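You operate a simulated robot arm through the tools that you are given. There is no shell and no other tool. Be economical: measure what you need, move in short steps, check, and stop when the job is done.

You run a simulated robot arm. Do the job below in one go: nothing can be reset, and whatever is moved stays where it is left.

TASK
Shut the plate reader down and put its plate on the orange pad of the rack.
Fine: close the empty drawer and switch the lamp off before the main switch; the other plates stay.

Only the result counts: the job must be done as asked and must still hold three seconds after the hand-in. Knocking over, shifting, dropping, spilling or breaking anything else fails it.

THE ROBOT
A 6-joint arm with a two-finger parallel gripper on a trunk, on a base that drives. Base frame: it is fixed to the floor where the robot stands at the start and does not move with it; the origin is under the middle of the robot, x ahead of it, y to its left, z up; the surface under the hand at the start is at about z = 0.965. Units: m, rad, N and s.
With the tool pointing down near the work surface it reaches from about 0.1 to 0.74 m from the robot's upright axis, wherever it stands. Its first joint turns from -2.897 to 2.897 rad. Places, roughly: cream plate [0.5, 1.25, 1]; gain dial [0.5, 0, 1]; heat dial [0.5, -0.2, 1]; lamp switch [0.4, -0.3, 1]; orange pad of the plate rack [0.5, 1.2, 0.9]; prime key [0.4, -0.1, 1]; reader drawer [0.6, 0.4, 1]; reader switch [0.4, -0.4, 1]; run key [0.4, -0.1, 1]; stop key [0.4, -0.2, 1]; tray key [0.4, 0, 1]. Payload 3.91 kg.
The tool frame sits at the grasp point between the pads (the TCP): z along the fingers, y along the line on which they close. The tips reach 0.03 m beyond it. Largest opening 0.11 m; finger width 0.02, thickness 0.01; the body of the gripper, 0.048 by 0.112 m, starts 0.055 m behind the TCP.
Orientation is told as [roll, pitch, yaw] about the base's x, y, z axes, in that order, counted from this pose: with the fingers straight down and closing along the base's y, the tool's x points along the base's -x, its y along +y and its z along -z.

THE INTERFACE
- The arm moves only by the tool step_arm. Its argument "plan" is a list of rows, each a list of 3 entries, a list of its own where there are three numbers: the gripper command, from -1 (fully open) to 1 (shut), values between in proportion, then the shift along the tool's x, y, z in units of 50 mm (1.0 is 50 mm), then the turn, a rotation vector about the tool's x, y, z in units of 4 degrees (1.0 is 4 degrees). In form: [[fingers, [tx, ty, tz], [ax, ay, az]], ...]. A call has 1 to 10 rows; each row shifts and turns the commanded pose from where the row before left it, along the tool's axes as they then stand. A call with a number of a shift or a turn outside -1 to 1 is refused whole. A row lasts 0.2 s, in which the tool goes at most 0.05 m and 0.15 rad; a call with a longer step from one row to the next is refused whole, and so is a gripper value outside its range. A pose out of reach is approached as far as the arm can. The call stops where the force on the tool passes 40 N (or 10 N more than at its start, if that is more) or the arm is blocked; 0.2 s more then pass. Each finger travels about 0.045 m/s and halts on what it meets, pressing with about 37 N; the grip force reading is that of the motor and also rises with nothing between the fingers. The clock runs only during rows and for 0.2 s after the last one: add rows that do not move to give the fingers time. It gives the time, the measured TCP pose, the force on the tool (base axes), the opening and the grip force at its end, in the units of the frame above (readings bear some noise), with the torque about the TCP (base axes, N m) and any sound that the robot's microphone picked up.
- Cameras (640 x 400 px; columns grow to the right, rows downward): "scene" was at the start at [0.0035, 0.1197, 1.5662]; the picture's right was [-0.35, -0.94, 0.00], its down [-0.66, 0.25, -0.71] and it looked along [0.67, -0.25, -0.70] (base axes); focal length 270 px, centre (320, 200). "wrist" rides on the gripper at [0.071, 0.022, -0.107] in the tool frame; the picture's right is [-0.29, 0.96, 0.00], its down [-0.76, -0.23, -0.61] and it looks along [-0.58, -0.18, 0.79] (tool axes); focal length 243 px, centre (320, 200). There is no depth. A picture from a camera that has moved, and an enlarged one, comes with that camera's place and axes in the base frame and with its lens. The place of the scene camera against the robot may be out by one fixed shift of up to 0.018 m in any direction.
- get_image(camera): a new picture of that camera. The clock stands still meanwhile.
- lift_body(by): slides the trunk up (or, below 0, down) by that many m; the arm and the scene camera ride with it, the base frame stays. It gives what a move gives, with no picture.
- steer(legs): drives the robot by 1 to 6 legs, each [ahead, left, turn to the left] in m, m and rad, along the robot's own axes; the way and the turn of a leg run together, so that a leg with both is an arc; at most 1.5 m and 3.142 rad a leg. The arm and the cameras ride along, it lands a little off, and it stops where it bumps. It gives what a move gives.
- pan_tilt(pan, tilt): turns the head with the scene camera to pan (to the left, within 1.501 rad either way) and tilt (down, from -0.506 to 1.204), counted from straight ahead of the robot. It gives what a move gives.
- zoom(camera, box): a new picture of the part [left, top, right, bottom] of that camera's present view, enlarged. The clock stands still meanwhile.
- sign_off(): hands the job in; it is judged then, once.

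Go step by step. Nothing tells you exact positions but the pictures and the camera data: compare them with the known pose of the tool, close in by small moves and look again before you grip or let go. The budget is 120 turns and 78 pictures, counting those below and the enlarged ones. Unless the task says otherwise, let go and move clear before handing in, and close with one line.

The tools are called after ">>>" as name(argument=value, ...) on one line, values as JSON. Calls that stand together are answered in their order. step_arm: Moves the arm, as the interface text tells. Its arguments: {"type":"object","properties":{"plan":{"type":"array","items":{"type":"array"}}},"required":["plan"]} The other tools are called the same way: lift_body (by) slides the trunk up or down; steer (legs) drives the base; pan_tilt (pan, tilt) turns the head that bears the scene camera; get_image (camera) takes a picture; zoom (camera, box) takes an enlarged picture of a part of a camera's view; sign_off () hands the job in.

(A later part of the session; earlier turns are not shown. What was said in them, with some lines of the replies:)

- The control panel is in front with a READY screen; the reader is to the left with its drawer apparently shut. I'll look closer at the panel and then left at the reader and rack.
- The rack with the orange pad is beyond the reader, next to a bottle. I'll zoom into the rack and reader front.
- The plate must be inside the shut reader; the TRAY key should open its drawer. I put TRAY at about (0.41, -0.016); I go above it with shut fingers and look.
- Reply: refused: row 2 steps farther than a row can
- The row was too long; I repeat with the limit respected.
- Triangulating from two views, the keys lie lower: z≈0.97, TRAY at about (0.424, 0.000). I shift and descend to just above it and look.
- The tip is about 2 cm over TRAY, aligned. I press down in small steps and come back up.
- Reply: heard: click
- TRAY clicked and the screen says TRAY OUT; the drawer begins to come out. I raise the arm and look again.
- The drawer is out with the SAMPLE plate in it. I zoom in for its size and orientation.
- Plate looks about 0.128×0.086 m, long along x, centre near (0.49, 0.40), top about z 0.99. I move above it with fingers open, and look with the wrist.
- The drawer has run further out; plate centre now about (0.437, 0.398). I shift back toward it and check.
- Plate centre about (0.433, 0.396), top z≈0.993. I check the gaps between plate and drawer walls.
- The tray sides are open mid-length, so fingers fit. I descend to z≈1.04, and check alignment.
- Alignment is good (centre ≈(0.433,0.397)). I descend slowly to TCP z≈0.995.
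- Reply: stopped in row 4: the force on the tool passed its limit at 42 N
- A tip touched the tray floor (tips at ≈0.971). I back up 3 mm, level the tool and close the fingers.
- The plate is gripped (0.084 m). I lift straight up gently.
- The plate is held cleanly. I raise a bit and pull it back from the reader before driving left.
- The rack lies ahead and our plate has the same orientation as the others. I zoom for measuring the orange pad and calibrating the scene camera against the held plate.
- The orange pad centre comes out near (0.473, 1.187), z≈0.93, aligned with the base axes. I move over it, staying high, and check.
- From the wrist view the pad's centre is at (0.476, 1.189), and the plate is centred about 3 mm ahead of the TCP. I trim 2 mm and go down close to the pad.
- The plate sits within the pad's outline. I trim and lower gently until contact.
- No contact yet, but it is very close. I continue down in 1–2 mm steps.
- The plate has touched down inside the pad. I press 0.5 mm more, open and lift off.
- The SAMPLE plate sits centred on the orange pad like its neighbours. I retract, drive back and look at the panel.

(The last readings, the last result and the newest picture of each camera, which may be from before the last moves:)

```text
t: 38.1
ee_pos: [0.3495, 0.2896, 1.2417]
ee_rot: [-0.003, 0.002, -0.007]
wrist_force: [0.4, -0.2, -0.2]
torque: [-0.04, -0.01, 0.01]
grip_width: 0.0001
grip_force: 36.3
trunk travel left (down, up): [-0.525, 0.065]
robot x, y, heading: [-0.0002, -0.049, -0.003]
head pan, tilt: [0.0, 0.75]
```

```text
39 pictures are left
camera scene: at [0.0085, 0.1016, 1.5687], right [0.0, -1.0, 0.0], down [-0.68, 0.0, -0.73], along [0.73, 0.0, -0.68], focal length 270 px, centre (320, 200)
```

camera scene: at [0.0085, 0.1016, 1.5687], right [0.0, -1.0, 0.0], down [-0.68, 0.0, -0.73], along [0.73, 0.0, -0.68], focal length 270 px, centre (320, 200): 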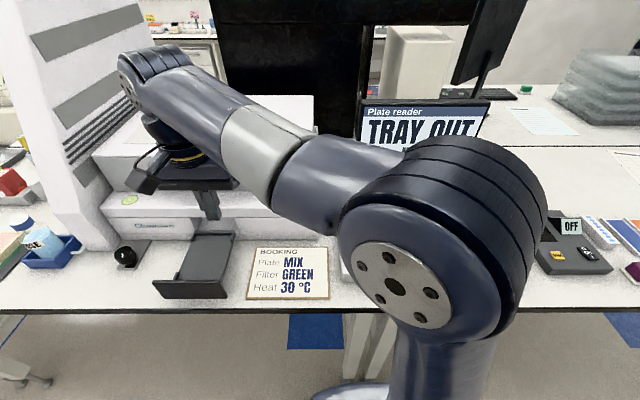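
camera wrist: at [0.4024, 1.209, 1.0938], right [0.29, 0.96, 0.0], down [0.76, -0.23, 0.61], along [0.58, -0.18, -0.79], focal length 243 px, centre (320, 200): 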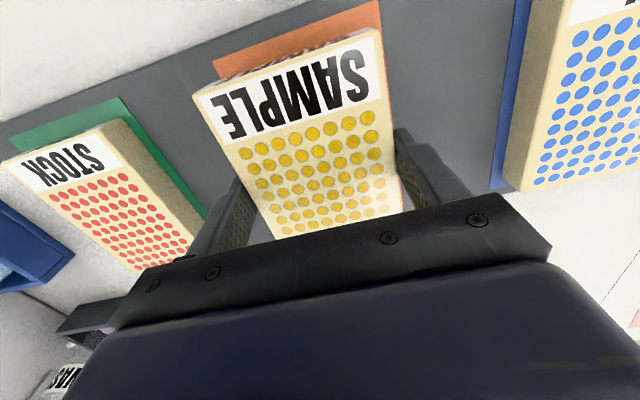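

The empty drawer is still out. I go above TRAY at (0.421, -0.001) again and check.

>>> step_arm(plan=[[1, [-0.2, -0.85, 0], [0, 0, 0]], [1, [-0.2, -0.85, 0], [0, 0, 0]], [1, [-0.2, -0.85, 0], [0, 0, 0]], [1, [-0.2, -0.85, 0], [0, 0, 0]], [1, [-0.2, -0.85, 0], [0, 0, 0]], [1, [-0.2, -0.85, 0.3], [0, 0, 0]], [1, [-0.23, -0.72, 0.5], [0, 0, 0]], [1, [0, 0, 0.9], [0, 0, 0]], [1, [0, 0, 0.9], [0, 0, 0]], [1, [0, 0, 0.9], [0, 0, 0]]])

>>> get_image(camera="wrist")

```text
t: 40.3
ee_pos: [0.4201, -0.0002, 1.0651]
ee_rot: [-0.004, 0.002, -0.006]
wrist_force: [-0.2, -0.4, 0.0]
torque: [0.0, 0.02, 0.0]
grip_width: 0.0
grip_force: 37.3
trunk travel left (down, up): [-0.525, 0.065]
robot x, y, heading: [-0.0051, -0.0443, -0.004]
head pan, tilt: [0.0, 0.75]
```

```text
38 pictures are left
camera wrist: at [0.3482, 0.0197, 1.1734], right [0.29, 0.96, 0.0], down [0.76, -0.23, 0.61], along [0.58, -0.18, -0.79], focal length 243 px, centre (320, 200)
```

wrist: 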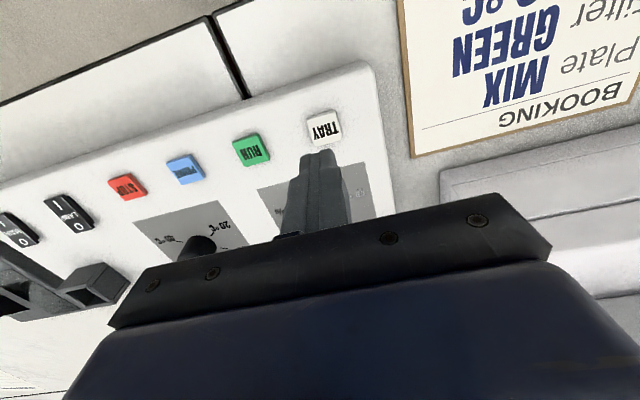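

Aligned over TRAY; pressing.

>>> step_arm(plan=[[1, [-0.03, 0, 0.9], [0, 0, 0]], [1, [0, 0, 0.26], [0, 0, 0]], [1, [0, 0, 0.1], [0, 0, 0]], [1, [0, 0, 0.08], [0, 0, 0]], [1, [0, 0, 0], [0, 0, 0]]])

```text
t: 41.5
ee_pos: [0.4203, -0.003, 0.9991]
ee_rot: [-0.002, 0.001, -0.004]
wrist_force: [-1.0, 0.0, 2.3]
torque: [0.04, -0.01, 0.0]
grip_width: 0.0
grip_force: 37.1
trunk travel left (down, up): [-0.525, 0.065]
robot x, y, heading: [-0.0022, -0.0463, -0.0]
head pan, tilt: [0.0, 0.75]
heard: click
```

It clicked. I lift off, wait, and check the drawer and screen.

>>> step_arm(plan=[[1, [0, 0, -0.8], [0, 0, 0]], [1, [0, 0, -0.9], [0, 0, 0]], [1, [0, 0, 0], [0, 0, 0]], [1, [0, 0, 0], [0, 0, 0]], [1, [0, 0, 0], [0, 0, 0]], [1, [0, 0, 0], [0, 0, 0]], [1, [0, 0, 0], [0, 0, 0]], [1, [0, 0, 0], [0, 0, 0]], [1, [0, 0, 0], [0, 0, 0]], [1, [0, 0, 0], [0, 0, 0]]])

>>> step_arm(plan=[[1, [0, 0, 0], [0, 0, 0]], [1, [0, 0, 0], [0, 0, 0]], [1, [0, 0, 0], [0, 0, 0]], [1, [0, 0, 0], [0, 0, 0]], [1, [0, 0, 0], [0, 0, 0]], [1, [0, 0, 0], [0, 0, 0]], [1, [0, 0, 0], [0, 0, 0]]])

>>> get_image(camera="scene")

>>> get_image(camera="wrist")

```text
t: 43.7
ee_pos: [0.4198, -0.0015, 1.084]
ee_rot: [-0.004, 0.003, -0.006]
wrist_force: [-0.3, 0.6, 0.1]
torque: [-0.01, 0.02, -0.01]
grip_width: 0.0
grip_force: 36.7
trunk travel left (down, up): [-0.525, 0.065]
robot x, y, heading: [-0.0037, -0.0431, -0.001]
head pan, tilt: [0.0, 0.75]
```

```text
t: 45.3
ee_pos: [0.4203, -0.001, 1.0832]
ee_rot: [-0.004, 0.003, -0.004]
wrist_force: [-0.2, -0.2, 0.0]
torque: [0.01, -0.04, 0.02]
grip_width: 0.0001
grip_force: 36.8
trunk travel left (down, up): [-0.525, 0.065]
robot x, y, heading: [0.0019, -0.0462, -0.0]
head pan, tilt: [0.0, 0.75]
```

```text
37 pictures are left
camera scene: at [0.0085, 0.1015, 1.5687], right [0.0, -1.0, 0.0], down [-0.68, 0.0, -0.73], along [0.73, 0.0, -0.68], focal length 270 px, centre (320, 200)
```

scene: 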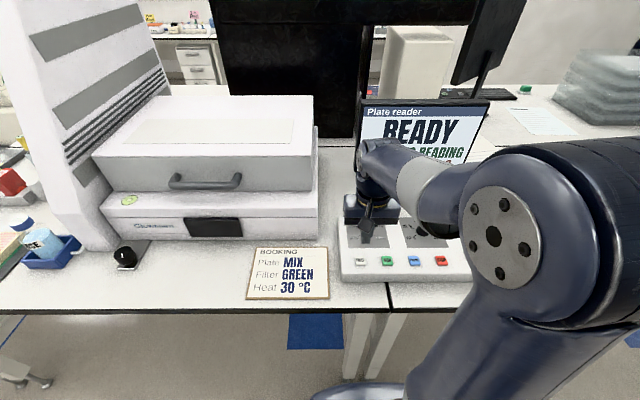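

```text
36 pictures are left
camera wrist: at [0.3485, 0.02, 1.1918], right [0.29, 0.96, 0.0], down [0.76, -0.23, 0.61], along [0.58, -0.18, -0.79], focal length 243 px, centre (320, 200)
```

wrist: 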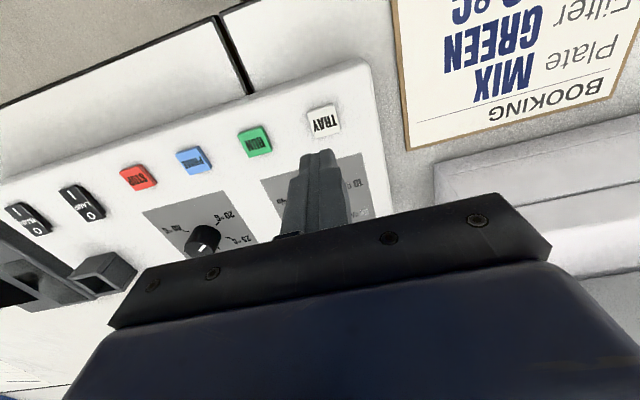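

Drawer is shut and the screen says READY. Next I move above the LAMP switch and look closely at it.

>>> step_arm(plan=[[1, [0, -0.85, -0.4], [0, 0, 0]], [1, [0, -0.85, 0], [0, 0, 0]], [1, [0, -0.85, 0], [0, 0, 0]], [1, [-0.1, -0.85, 0], [0, 0, 0]], [1, [-0.1, -0.85, 0], [0, 0, 0]], [1, [0, -0.85, 0], [0, 0, 0]], [1, [0, -0.85, 0], [0, 0, 0.08]], [1, [0, 0, 0], [0, 0, 0]]])

>>> get_image(camera="wrist")

>>> get_image(camera="scene")

```text
t: 47.1
ee_pos: [0.4298, -0.3001, 1.106]
ee_rot: [-0.004, 0.002, -0.011]
wrist_force: [0.1, -0.8, 0.4]
torque: [0.01, 0.0, 0.01]
grip_width: 0.0003
grip_force: 36.8
trunk travel left (down, up): [-0.525, 0.065]
robot x, y, heading: [-0.0028, -0.0489, -0.004]
head pan, tilt: [0.0, 0.75]
```

```text
35 pictures are left
camera wrist: at [0.3585, -0.2785, 1.214], right [0.3, 0.95, 0.0], down [0.76, -0.24, 0.61], along [0.58, -0.19, -0.79], focal length 243 px, centre (320, 200)
```

wrist: 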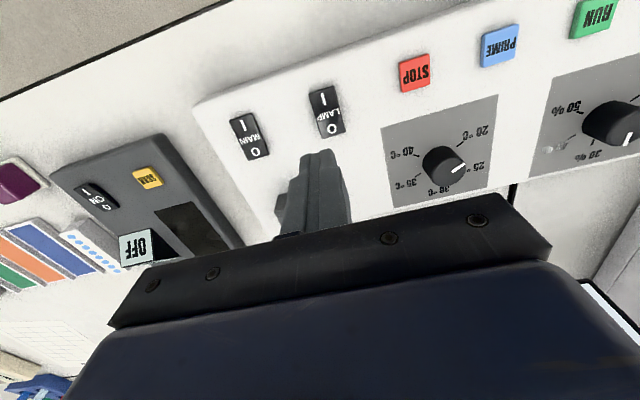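

```text
34 pictures are left
camera scene: at [0.0086, 0.1011, 1.5688], right [0.0, -1.0, 0.0], down [-0.68, 0.0, -0.73], along [0.73, 0.0, -0.68], focal length 270 px, centre (320, 200)
```

scene: 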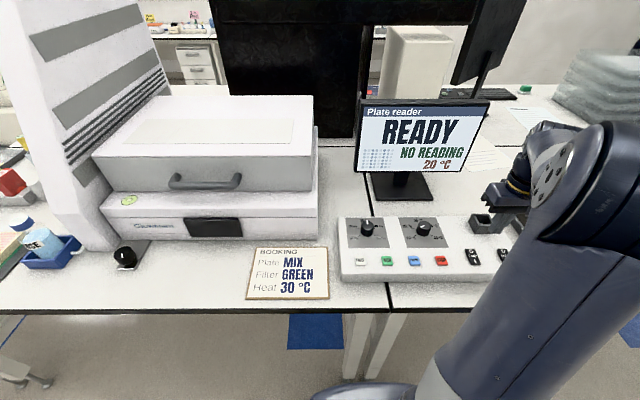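

LAMP's O end is at about (0.450, -0.297). I zoom to see the rocker's state and the obstacle beside it.

>>> zoom(camera="wrist", box=[210, 70, 370, 180])

>>> zoom(camera="scene", box=[400, 190, 530, 280])

```text
3.64 times, centred on (290, 125) of wrist
camera zoom: at [0.3585, -0.2785, 1.214], right [0.3, 0.95, 0.0], down [0.76, -0.24, 0.61], along [0.58, -0.19, -0.79], focal length 882 px, centre (429, 473)
```

zoom: 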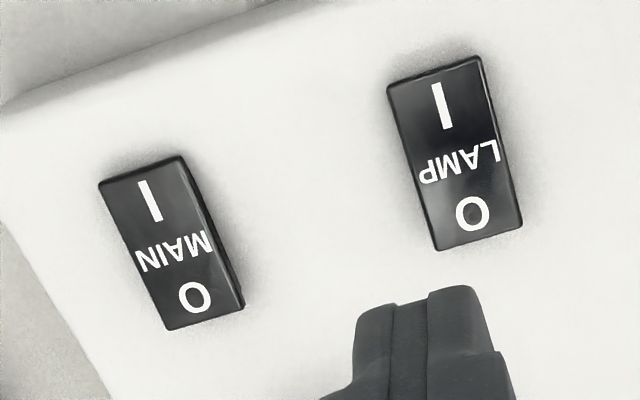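

```text
4.44 times, centred on (465, 235) of scene
camera zoom: at [0.0086, 0.1011, 1.5688], right [0.0, -1.0, 0.0], down [-0.68, 0.0, -0.73], along [0.73, 0.0, -0.68], focal length 1202 px, centre (-324, 44)
```

zoom: 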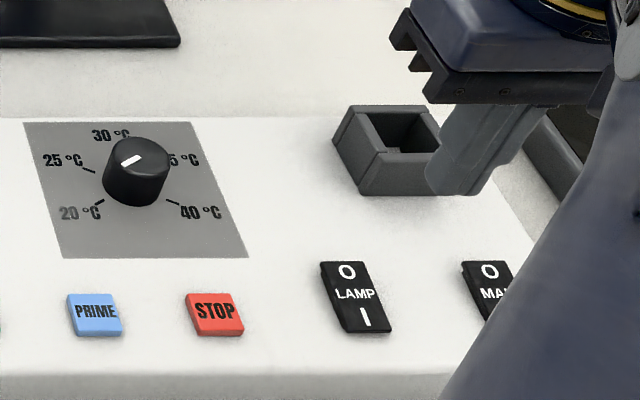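

The rockers lie with O on the far side; the box behind is clear of the tool. I go to (0.450, -0.295) just above LAMP's O end and look.

>>> step_arm(plan=[[1, [-0.4, 0.1, 0.6], [0, 0, 0.15]], [1, [0, 0, 0.7], [0, 0, 0]], [1, [0, 0, 0.4], [0, 0, 0]], [1, [0, 0, 0], [0, 0, 0]]])

>>> zoom(camera="wrist", box=[180, 60, 420, 240])

>>> zoom(camera="scene", box=[430, 190, 560, 280])

```text
t: 48.1
ee_pos: [0.4492, -0.2949, 1.0205]
ee_rot: [-0.006, 0.0, -0.022]
wrist_force: [-1.0, 0.8, -0.4]
torque: [-0.03, 0.0, 0.0]
grip_width: 0.0
grip_force: 36.7
trunk travel left (down, up): [-0.525, 0.065]
robot x, y, heading: [0.0008, -0.0489, -0.006]
head pan, tilt: [0.0, 0.75]
```

```text
2.22 times, centred on (300, 150) of wrist
camera zoom: at [0.3782, -0.2725, 1.1286], right [0.31, 0.95, 0.0], down [0.76, -0.24, 0.61], along [0.58, -0.19, -0.79], focal length 539 px, centre (364, 311)
```

zoom: 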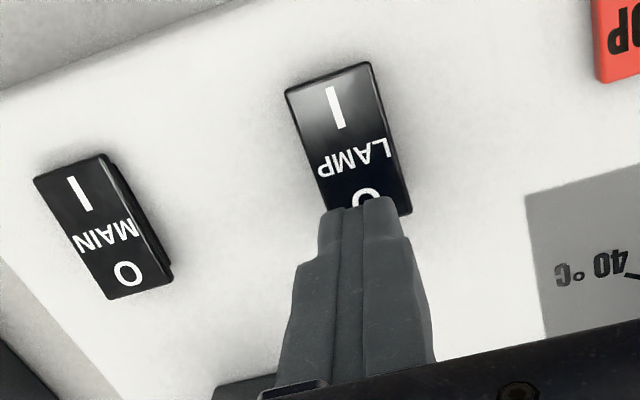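

```text
4.44 times, centred on (495, 235) of scene
camera zoom: at [0.0086, 0.1014, 1.5687], right [0.0, -1.0, 0.0], down [-0.68, 0.0, -0.73], along [0.73, 0.0, -0.68], focal length 1202 px, centre (-458, 44)
```

zoom: 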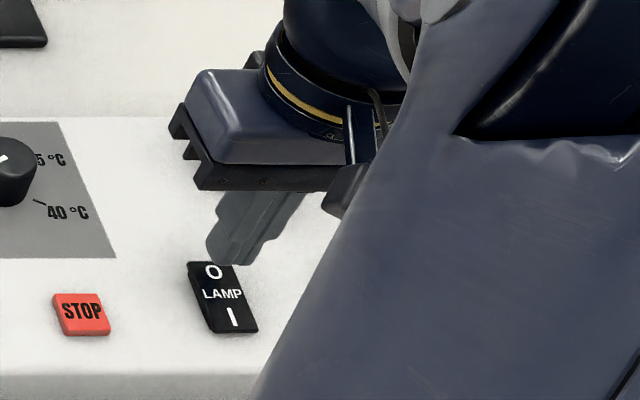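

Aligned; I shift 3 mm nearer and press the O end in small steps.

>>> step_arm(plan=[[1, [0.06, 0, 0.16], [0, 0, 0]], [1, [0, 0, 0.08], [0, 0, 0]], [1, [0, 0, 0.06], [0, 0, 0]], [1, [0, 0, 0.06], [0, 0, 0]], [1, [0, 0, 0.06], [0, 0, 0]]])

```text
t: 49.3
ee_pos: [0.4451, -0.2946, 1.0036]
ee_rot: [-0.008, -0.004, -0.022]
wrist_force: [1.3, 1.5, 33.2]
torque: [0.08, 0.3, 0.06]
grip_width: 0.0
grip_force: 37.3
trunk travel left (down, up): [-0.525, 0.065]
robot x, y, heading: [0.002, -0.0475, -0.001]
head pan, tilt: [0.0, 0.75]
```

33 N without a click; perhaps it is near the hinge or the lamp state differs. I lift a little and look closely.

>>> step_arm(plan=[[1, [0, 0, -0.6], [0, 0, 0]], [1, [0.5, 0.7, -0.4], [0, 0, 0]], [1, [0, 0.5, 0], [0, 0, 0]], [1, [0, 0, 0], [0, 0, 0]]])

>>> zoom(camera="wrist", box=[80, 60, 320, 240])

>>> zoom(camera="scene", box=[450, 220, 530, 280])

```text
t: 50.3
ee_pos: [0.422, -0.235, 1.0495]
ee_rot: [-0.003, 0.0, -0.022]
wrist_force: [-0.2, -0.3, -1.7]
torque: [0.05, 0.0, 0.01]
grip_width: 0.0
grip_force: 37.6
trunk travel left (down, up): [-0.525, 0.065]
robot x, y, heading: [-0.0046, -0.044, -0.009]
head pan, tilt: [0.0, 0.75]
```

```text
2.22 times, centred on (200, 150) of wrist
camera zoom: at [0.3519, -0.2116, 1.1576], right [0.31, 0.95, 0.0], down [0.76, -0.24, 0.61], along [0.58, -0.19, -0.79], focal length 539 px, centre (587, 311)
```

zoom: 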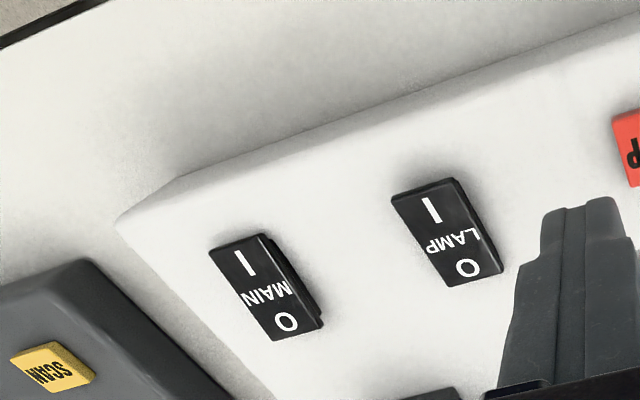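

```text
6.67 times, centred on (490, 250) of scene
camera zoom: at [0.0087, 0.1015, 1.5687], right [0.0, -1.0, 0.0], down [-0.68, 0.0, -0.73], along [0.73, 0.0, -0.68], focal length 1803 px, centre (-813, -133)
```

zoom: 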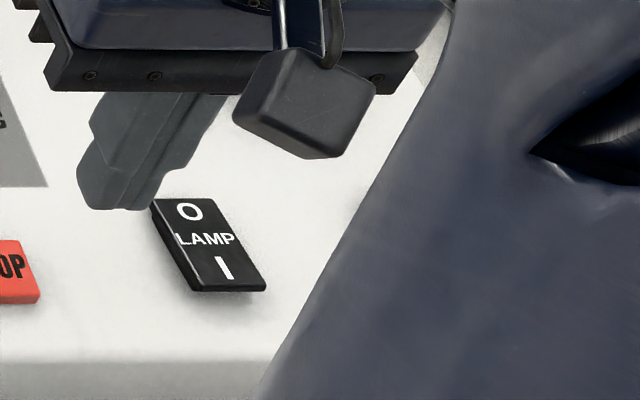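

I zoom in further to compare the tilt of the two rockers.

>>> zoom(camera="wrist", box=[160, 130, 280, 220])

```text
4.44 times, centred on (220, 175) of wrist
camera zoom: at [0.3519, -0.2116, 1.1576], right [0.31, 0.95, 0.0], down [0.76, -0.24, 0.61], along [0.58, -0.19, -0.79], focal length 1078 px, centre (764, 311)
```

zoom: 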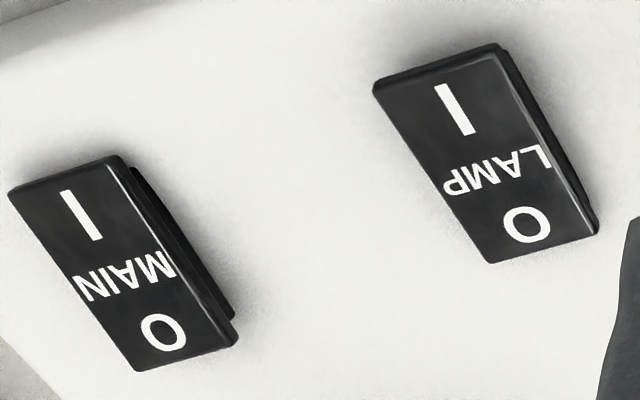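

The lamp rocker seems to have its O end down now, unlike MAIN. To be sure, I return to the earlier viewing pose and take the same zoom for comparison.

>>> step_arm(plan=[[1, [0, -0.6, -0.5], [0, 0, 0]], [1, [-0.12, -0.7, -0.63], [0, 0, -0.16]], [1, [0, 0, 0], [0, 0, 0]], [1, [0, 0, 0], [0, 0, 0]]])

>>> zoom(camera="wrist", box=[210, 70, 370, 180])

>>> zoom(camera="scene", box=[340, 90, 560, 280])

```text
t: 51.3
ee_pos: [0.4277, -0.3012, 1.1069]
ee_rot: [-0.004, 0.002, -0.012]
wrist_force: [-0.4, 0.5, -0.6]
torque: [-0.02, 0.0, 0.03]
grip_width: 0.0
grip_force: 37.4
trunk travel left (down, up): [-0.525, 0.065]
robot x, y, heading: [-0.0014, -0.0458, -0.008]
head pan, tilt: [0.0, 0.75]
```

```text
3.64 times, centred on (290, 125) of wrist
camera zoom: at [0.3565, -0.2778, 1.2142], right [0.3, 0.95, 0.0], down [0.76, -0.24, 0.61], along [0.58, -0.19, -0.79], focal length 882 px, centre (429, 473)
```

zoom: 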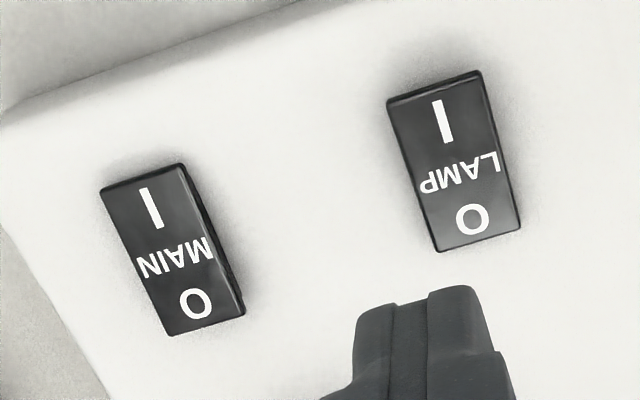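

```text
2.11 times, centred on (450, 185) of scene
camera zoom: at [0.0085, 0.1016, 1.5687], right [0.0, -1.0, 0.0], down [-0.68, 0.0, -0.73], along [0.73, 0.0, -0.68], focal length 569 px, centre (46, 232)
```

zoom: 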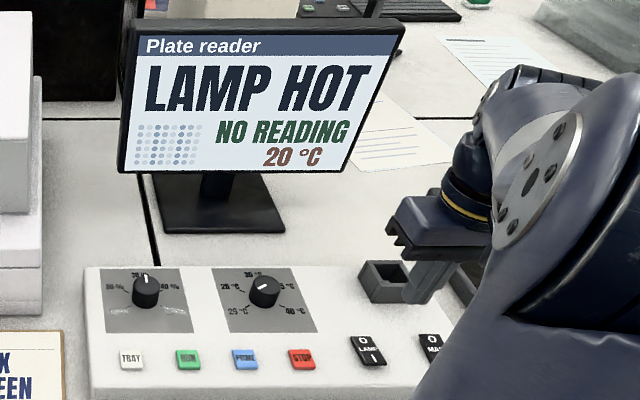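

The LAMP rocker did flip to off, and the screen shows LAMP HOT: it is cooling. I move toward MAIN and wait before switching it off, watching the screen.

>>> step_arm(plan=[[1, [-0.1, -0.6, 0], [0, 0, 0]], [1, [-0.2, -0.9, 0], [0, 0, 0]], [1, [0, 0, 0], [0, 0, 0]], [1, [0, 0, 0], [0, 0, 0]], [1, [0, 0, 0], [0, 0, 0]], [1, [0, 0, 0], [0, 0, 0]], [1, [0, 0, 0], [0, 0, 0]], [1, [0, 0, 0], [0, 0, 0]], [1, [0, 0, 0], [0, 0, 0]], [1, [0, 0, 0], [0, 0, 0]]])

>>> step_arm(plan=[[1, [0, 0, 0], [0, 0, 0]], [1, [0, 0, 0], [0, 0, 0]], [1, [0, 0, 0], [0, 0, 0]], [1, [0, 0, 0], [0, 0, 0]], [1, [0, 0, 0], [0, 0, 0]], [1, [0, 0, 0], [0, 0, 0]], [1, [0, 0, 0], [0, 0, 0]], [1, [0, 0, 0], [0, 0, 0]], [1, [0, 0, 0], [0, 0, 0]], [1, [0, 0, 0], [0, 0, 0]]])

>>> get_image(camera="scene")

>>> zoom(camera="wrist", box=[230, 60, 420, 190])

```text
t: 53.5
ee_pos: [0.4416, -0.3754, 1.1063]
ee_rot: [-0.003, 0.001, -0.011]
wrist_force: [0.0, -0.4, 0.1]
torque: [0.0, 0.04, -0.02]
grip_width: 0.0
grip_force: 36.8
trunk travel left (down, up): [-0.525, 0.065]
robot x, y, heading: [-0.002, -0.0473, -0.004]
head pan, tilt: [0.0, 0.75]
```

```text
t: 55.7
ee_pos: [0.4412, -0.3742, 1.106]
ee_rot: [-0.005, 0.002, -0.012]
wrist_force: [0.3, -0.3, -0.1]
torque: [0.04, 0.0, 0.03]
grip_width: 0.0
grip_force: 37.3
trunk travel left (down, up): [-0.525, 0.065]
robot x, y, heading: [-0.0024, -0.0447, -0.008]
head pan, tilt: [0.0, 0.75]
```

```text
24 pictures are left
camera scene: at [0.0085, 0.1014, 1.5687], right [0.0, -1.0, 0.0], down [-0.68, 0.0, -0.73], along [0.73, 0.0, -0.68], focal length 270 px, centre (320, 200)
```

scene: 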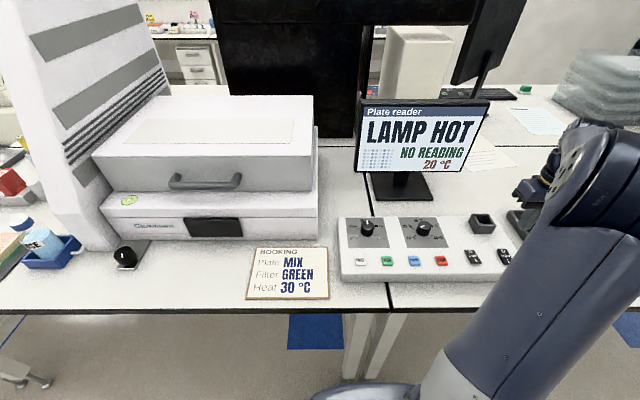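

```text
3.08 times, centred on (325, 125) of wrist
camera zoom: at [0.3708, -0.3522, 1.214], right [0.3, 0.95, 0.0], down [0.76, -0.24, 0.61], along [0.58, -0.19, -0.79], focal length 746 px, centre (305, 431)
```

zoom: 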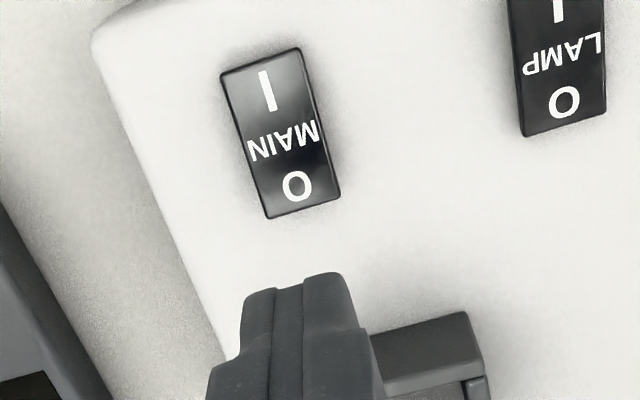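

Still LAMP HOT. I wait on.

>>> step_arm(plan=[[1, [0, 0, 0], [0, 0, 0]], [1, [0, 0, 0], [0, 0, 0]], [1, [0, 0, 0], [0, 0, 0]], [1, [0, 0, 0], [0, 0, 0]], [1, [0, 0, 0], [0, 0, 0]], [1, [0, 0, 0], [0, 0, 0]], [1, [0, 0, 0], [0, 0, 0]], [1, [0, 0, 0], [0, 0, 0]], [1, [0, 0, 0], [0, 0, 0]], [1, [0, 0, 0], [0, 0, 0]]])

>>> step_arm(plan=[[1, [0, 0, 0], [0, 0, 0]], [1, [0, 0, 0], [0, 0, 0]], [1, [0, 0, 0], [0, 0, 0]], [1, [0, 0, 0], [0, 0, 0]], [1, [0, 0, 0], [0, 0, 0]], [1, [0, 0, 0], [0, 0, 0]], [1, [0, 0, 0], [0, 0, 0]], [1, [0, 0, 0], [0, 0, 0]], [1, [0, 0, 0], [0, 0, 0]], [1, [0, 0, 0], [0, 0, 0]]])

>>> step_arm(plan=[[1, [0, 0, 0], [0, 0, 0]], [1, [0, 0, 0], [0, 0, 0]], [1, [0, 0, 0], [0, 0, 0]], [1, [0, 0, 0], [0, 0, 0]], [1, [0, 0, 0], [0, 0, 0]], [1, [0, 0, 0], [0, 0, 0]], [1, [0, 0, 0], [0, 0, 0]], [1, [0, 0, 0], [0, 0, 0]], [1, [0, 0, 0], [0, 0, 0]], [1, [0, 0, 0], [0, 0, 0]]])

>>> zoom(camera="scene", box=[340, 90, 500, 190])

```text
t: 57.9
ee_pos: [0.4406, -0.3749, 1.1067]
ee_rot: [-0.003, 0.003, -0.011]
wrist_force: [-0.9, -0.1, 0.3]
torque: [0.0, -0.02, -0.02]
grip_width: 0.0001
grip_force: 36.8
trunk travel left (down, up): [-0.525, 0.065]
robot x, y, heading: [-0.0011, -0.0443, -0.0]
head pan, tilt: [0.0, 0.75]
```

```text
t: 60.1
ee_pos: [0.442, -0.3734, 1.1067]
ee_rot: [-0.003, 0.001, -0.009]
wrist_force: [-0.2, -0.6, 1.1]
torque: [-0.01, 0.02, 0.02]
grip_width: 0.0001
grip_force: 37.1
trunk travel left (down, up): [-0.525, 0.065]
robot x, y, heading: [-0.005, -0.0513, -0.005]
head pan, tilt: [0.0, 0.75]
```

```text
t: 62.3
ee_pos: [0.442, -0.3733, 1.1058]
ee_rot: [-0.003, 0.003, -0.011]
wrist_force: [0.0, 0.6, 0.1]
torque: [0.0, 0.0, 0.01]
grip_width: 0.0
grip_force: 37.5
trunk travel left (down, up): [-0.525, 0.065]
robot x, y, heading: [-0.003, -0.0448, -0.003]
head pan, tilt: [0.0, 0.75]
```

```text
4.00 times, centred on (420, 140) of scene
camera zoom: at [0.0085, 0.1014, 1.5687], right [0.0, -1.0, 0.0], down [-0.68, 0.0, -0.73], along [0.73, 0.0, -0.68], focal length 1082 px, centre (-80, 440)
```

zoom: 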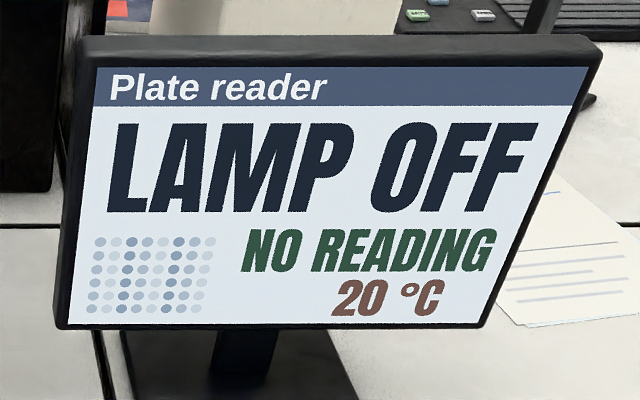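

The screen now reads LAMP OFF, so MAIN may go. I lower over MAIN's O end and check.

>>> step_arm(plan=[[1, [-0.08, -0.14, 0.6], [0, 0, 0]], [1, [0, 0, 0.7], [0, 0, 0]], [1, [0, 0, 0.4], [0, 0, 0]], [1, [0, 0, 0], [0, 0, 0]]])

>>> zoom(camera="wrist", box=[200, 60, 440, 240])

```text
t: 63.3
ee_pos: [0.4453, -0.3826, 1.0221]
ee_rot: [-0.004, 0.0, -0.011]
wrist_force: [-0.5, 0.2, -0.3]
torque: [-0.01, 0.0, 0.01]
grip_width: 0.0002
grip_force: 36.7
trunk travel left (down, up): [-0.525, 0.065]
robot x, y, heading: [-0.0035, -0.0475, -0.003]
head pan, tilt: [0.0, 0.75]
```

```text
2.22 times, centred on (320, 150) of wrist
camera zoom: at [0.3744, -0.3604, 1.13], right [0.3, 0.95, 0.0], down [0.76, -0.24, 0.61], along [0.58, -0.19, -0.79], focal length 539 px, centre (320, 311)
```

zoom: 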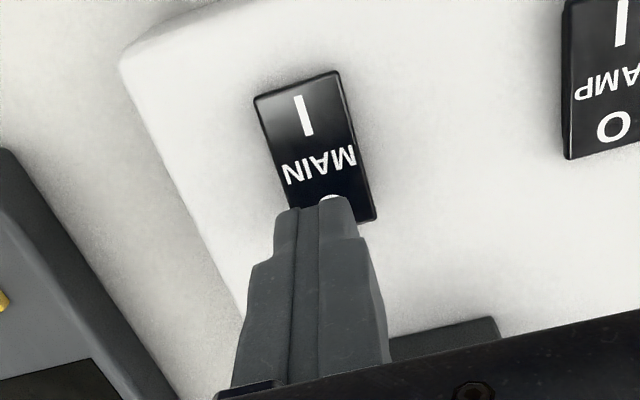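

The tip is a few mm to the right; I trim 4 mm left and press in small steps as with LAMP.

>>> step_arm(plan=[[1, [0.0, 0.08, 0.16], [0, 0, 0]], [1, [0, 0, 0.1], [0, 0, 0]], [1, [0, 0, 0.06], [0, 0, 0]], [1, [0, 0, 0.06], [0, 0, 0]], [1, [0, 0, 0.06], [0, 0, 0]]])

>>> get_image(camera="scene")

```text
t: 64.5
ee_pos: [0.4456, -0.3776, 1.0028]
ee_rot: [-0.008, -0.004, -0.006]
wrist_force: [1.9, -0.1, 30.8]
torque: [0.06, 0.22, 0.12]
grip_width: 0.0
grip_force: 37.2
trunk travel left (down, up): [-0.525, 0.065]
robot x, y, heading: [-0.0027, -0.0503, -0.003]
head pan, tilt: [0.0, 0.75]
```

```text
20 pictures are left
camera scene: at [0.007, 0.1028, 1.5692], right [0.0, -1.0, 0.0], down [-0.68, 0.0, -0.73], along [0.73, 0.0, -0.68], focal length 270 px, centre (320, 200)
```

scene: 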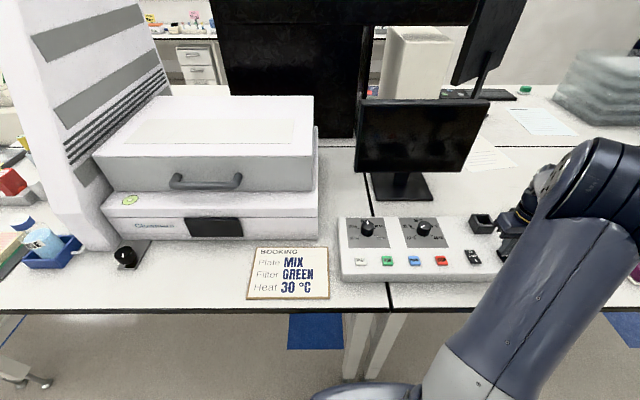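

The screen is dark: MAIN is off, after the lamp. I lift clear and do a final check of the rack and switches.

>>> step_arm(plan=[[1, [0, 0, -0.5], [0, 0, 0]], [1, [0, 0, -0.9], [0, 0, 0]], [1, [0.2, 0, -0.9], [0, 0, 0]], [1, [0.5, 0.3, -0.8], [0, 0, 0]], [1, [0, 0, 0], [0, 0, 0]]])

>>> get_image(camera="wrist")

>>> pan_tilt(pan=0.9, tilt=0.6)

>>> get_image(camera="scene")

```text
t: 65.7
ee_pos: [0.41, -0.363, 1.1562]
ee_rot: [-0.003, 0.001, -0.011]
wrist_force: [-0.1, 0.1, 0.2]
torque: [0.03, 0.01, 0.02]
grip_width: 0.0
grip_force: 37.0
trunk travel left (down, up): [-0.525, 0.065]
robot x, y, heading: [-0.0016, -0.0478, 0.001]
head pan, tilt: [0.0, 0.75]
```

```text
19 pictures are left
camera wrist: at [0.3389, -0.3408, 1.2633], right [0.3, 0.95, 0.0], down [0.76, -0.24, 0.61], along [0.58, -0.18, -0.79], focal length 243 px, centre (320, 200)
```

wrist: 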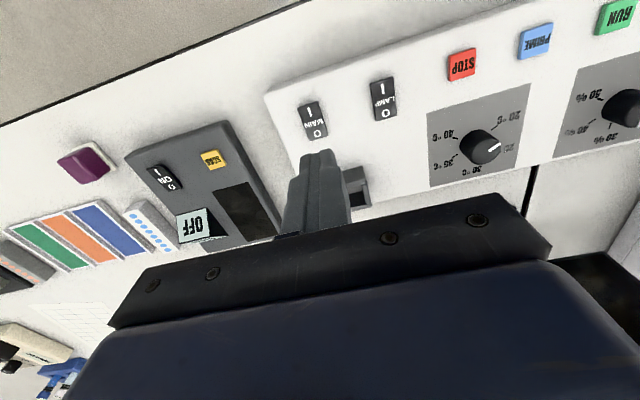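

```text
t: 66.9
ee_pos: [0.4111, -0.3628, 1.1543]
ee_rot: [-0.003, 0.002, -0.01]
wrist_force: [-0.1, -0.1, -0.1]
torque: [-0.03, 0.01, 0.04]
grip_width: 0.0
grip_force: 36.9
trunk travel left (down, up): [-0.525, 0.065]
robot x, y, heading: [-0.005, -0.0483, -0.001]
head pan, tilt: [0.901, 0.6]
```

```text
18 pictures are left
camera scene: at [-0.0191, 0.1707, 1.5816], right [0.78, -0.63, 0.0], down [-0.35, -0.44, -0.82], along [0.52, 0.64, -0.57], focal length 270 px, centre (320, 200)
```

scene: 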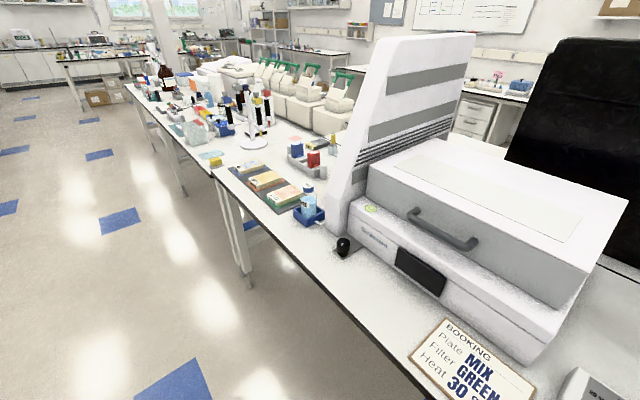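

Everything is in place: plate on the orange pad, drawer shut, both switches off, arm clear. I hand in.

>>> sign_off()

```text
The job is handed in.
```

The SAMPLE plate is on the orange pad, the empty drawer is shut, and the lamp was switched off and shown as LAMP OFF before I turned the main switch off. The MIX and STOCK plates were not touched.
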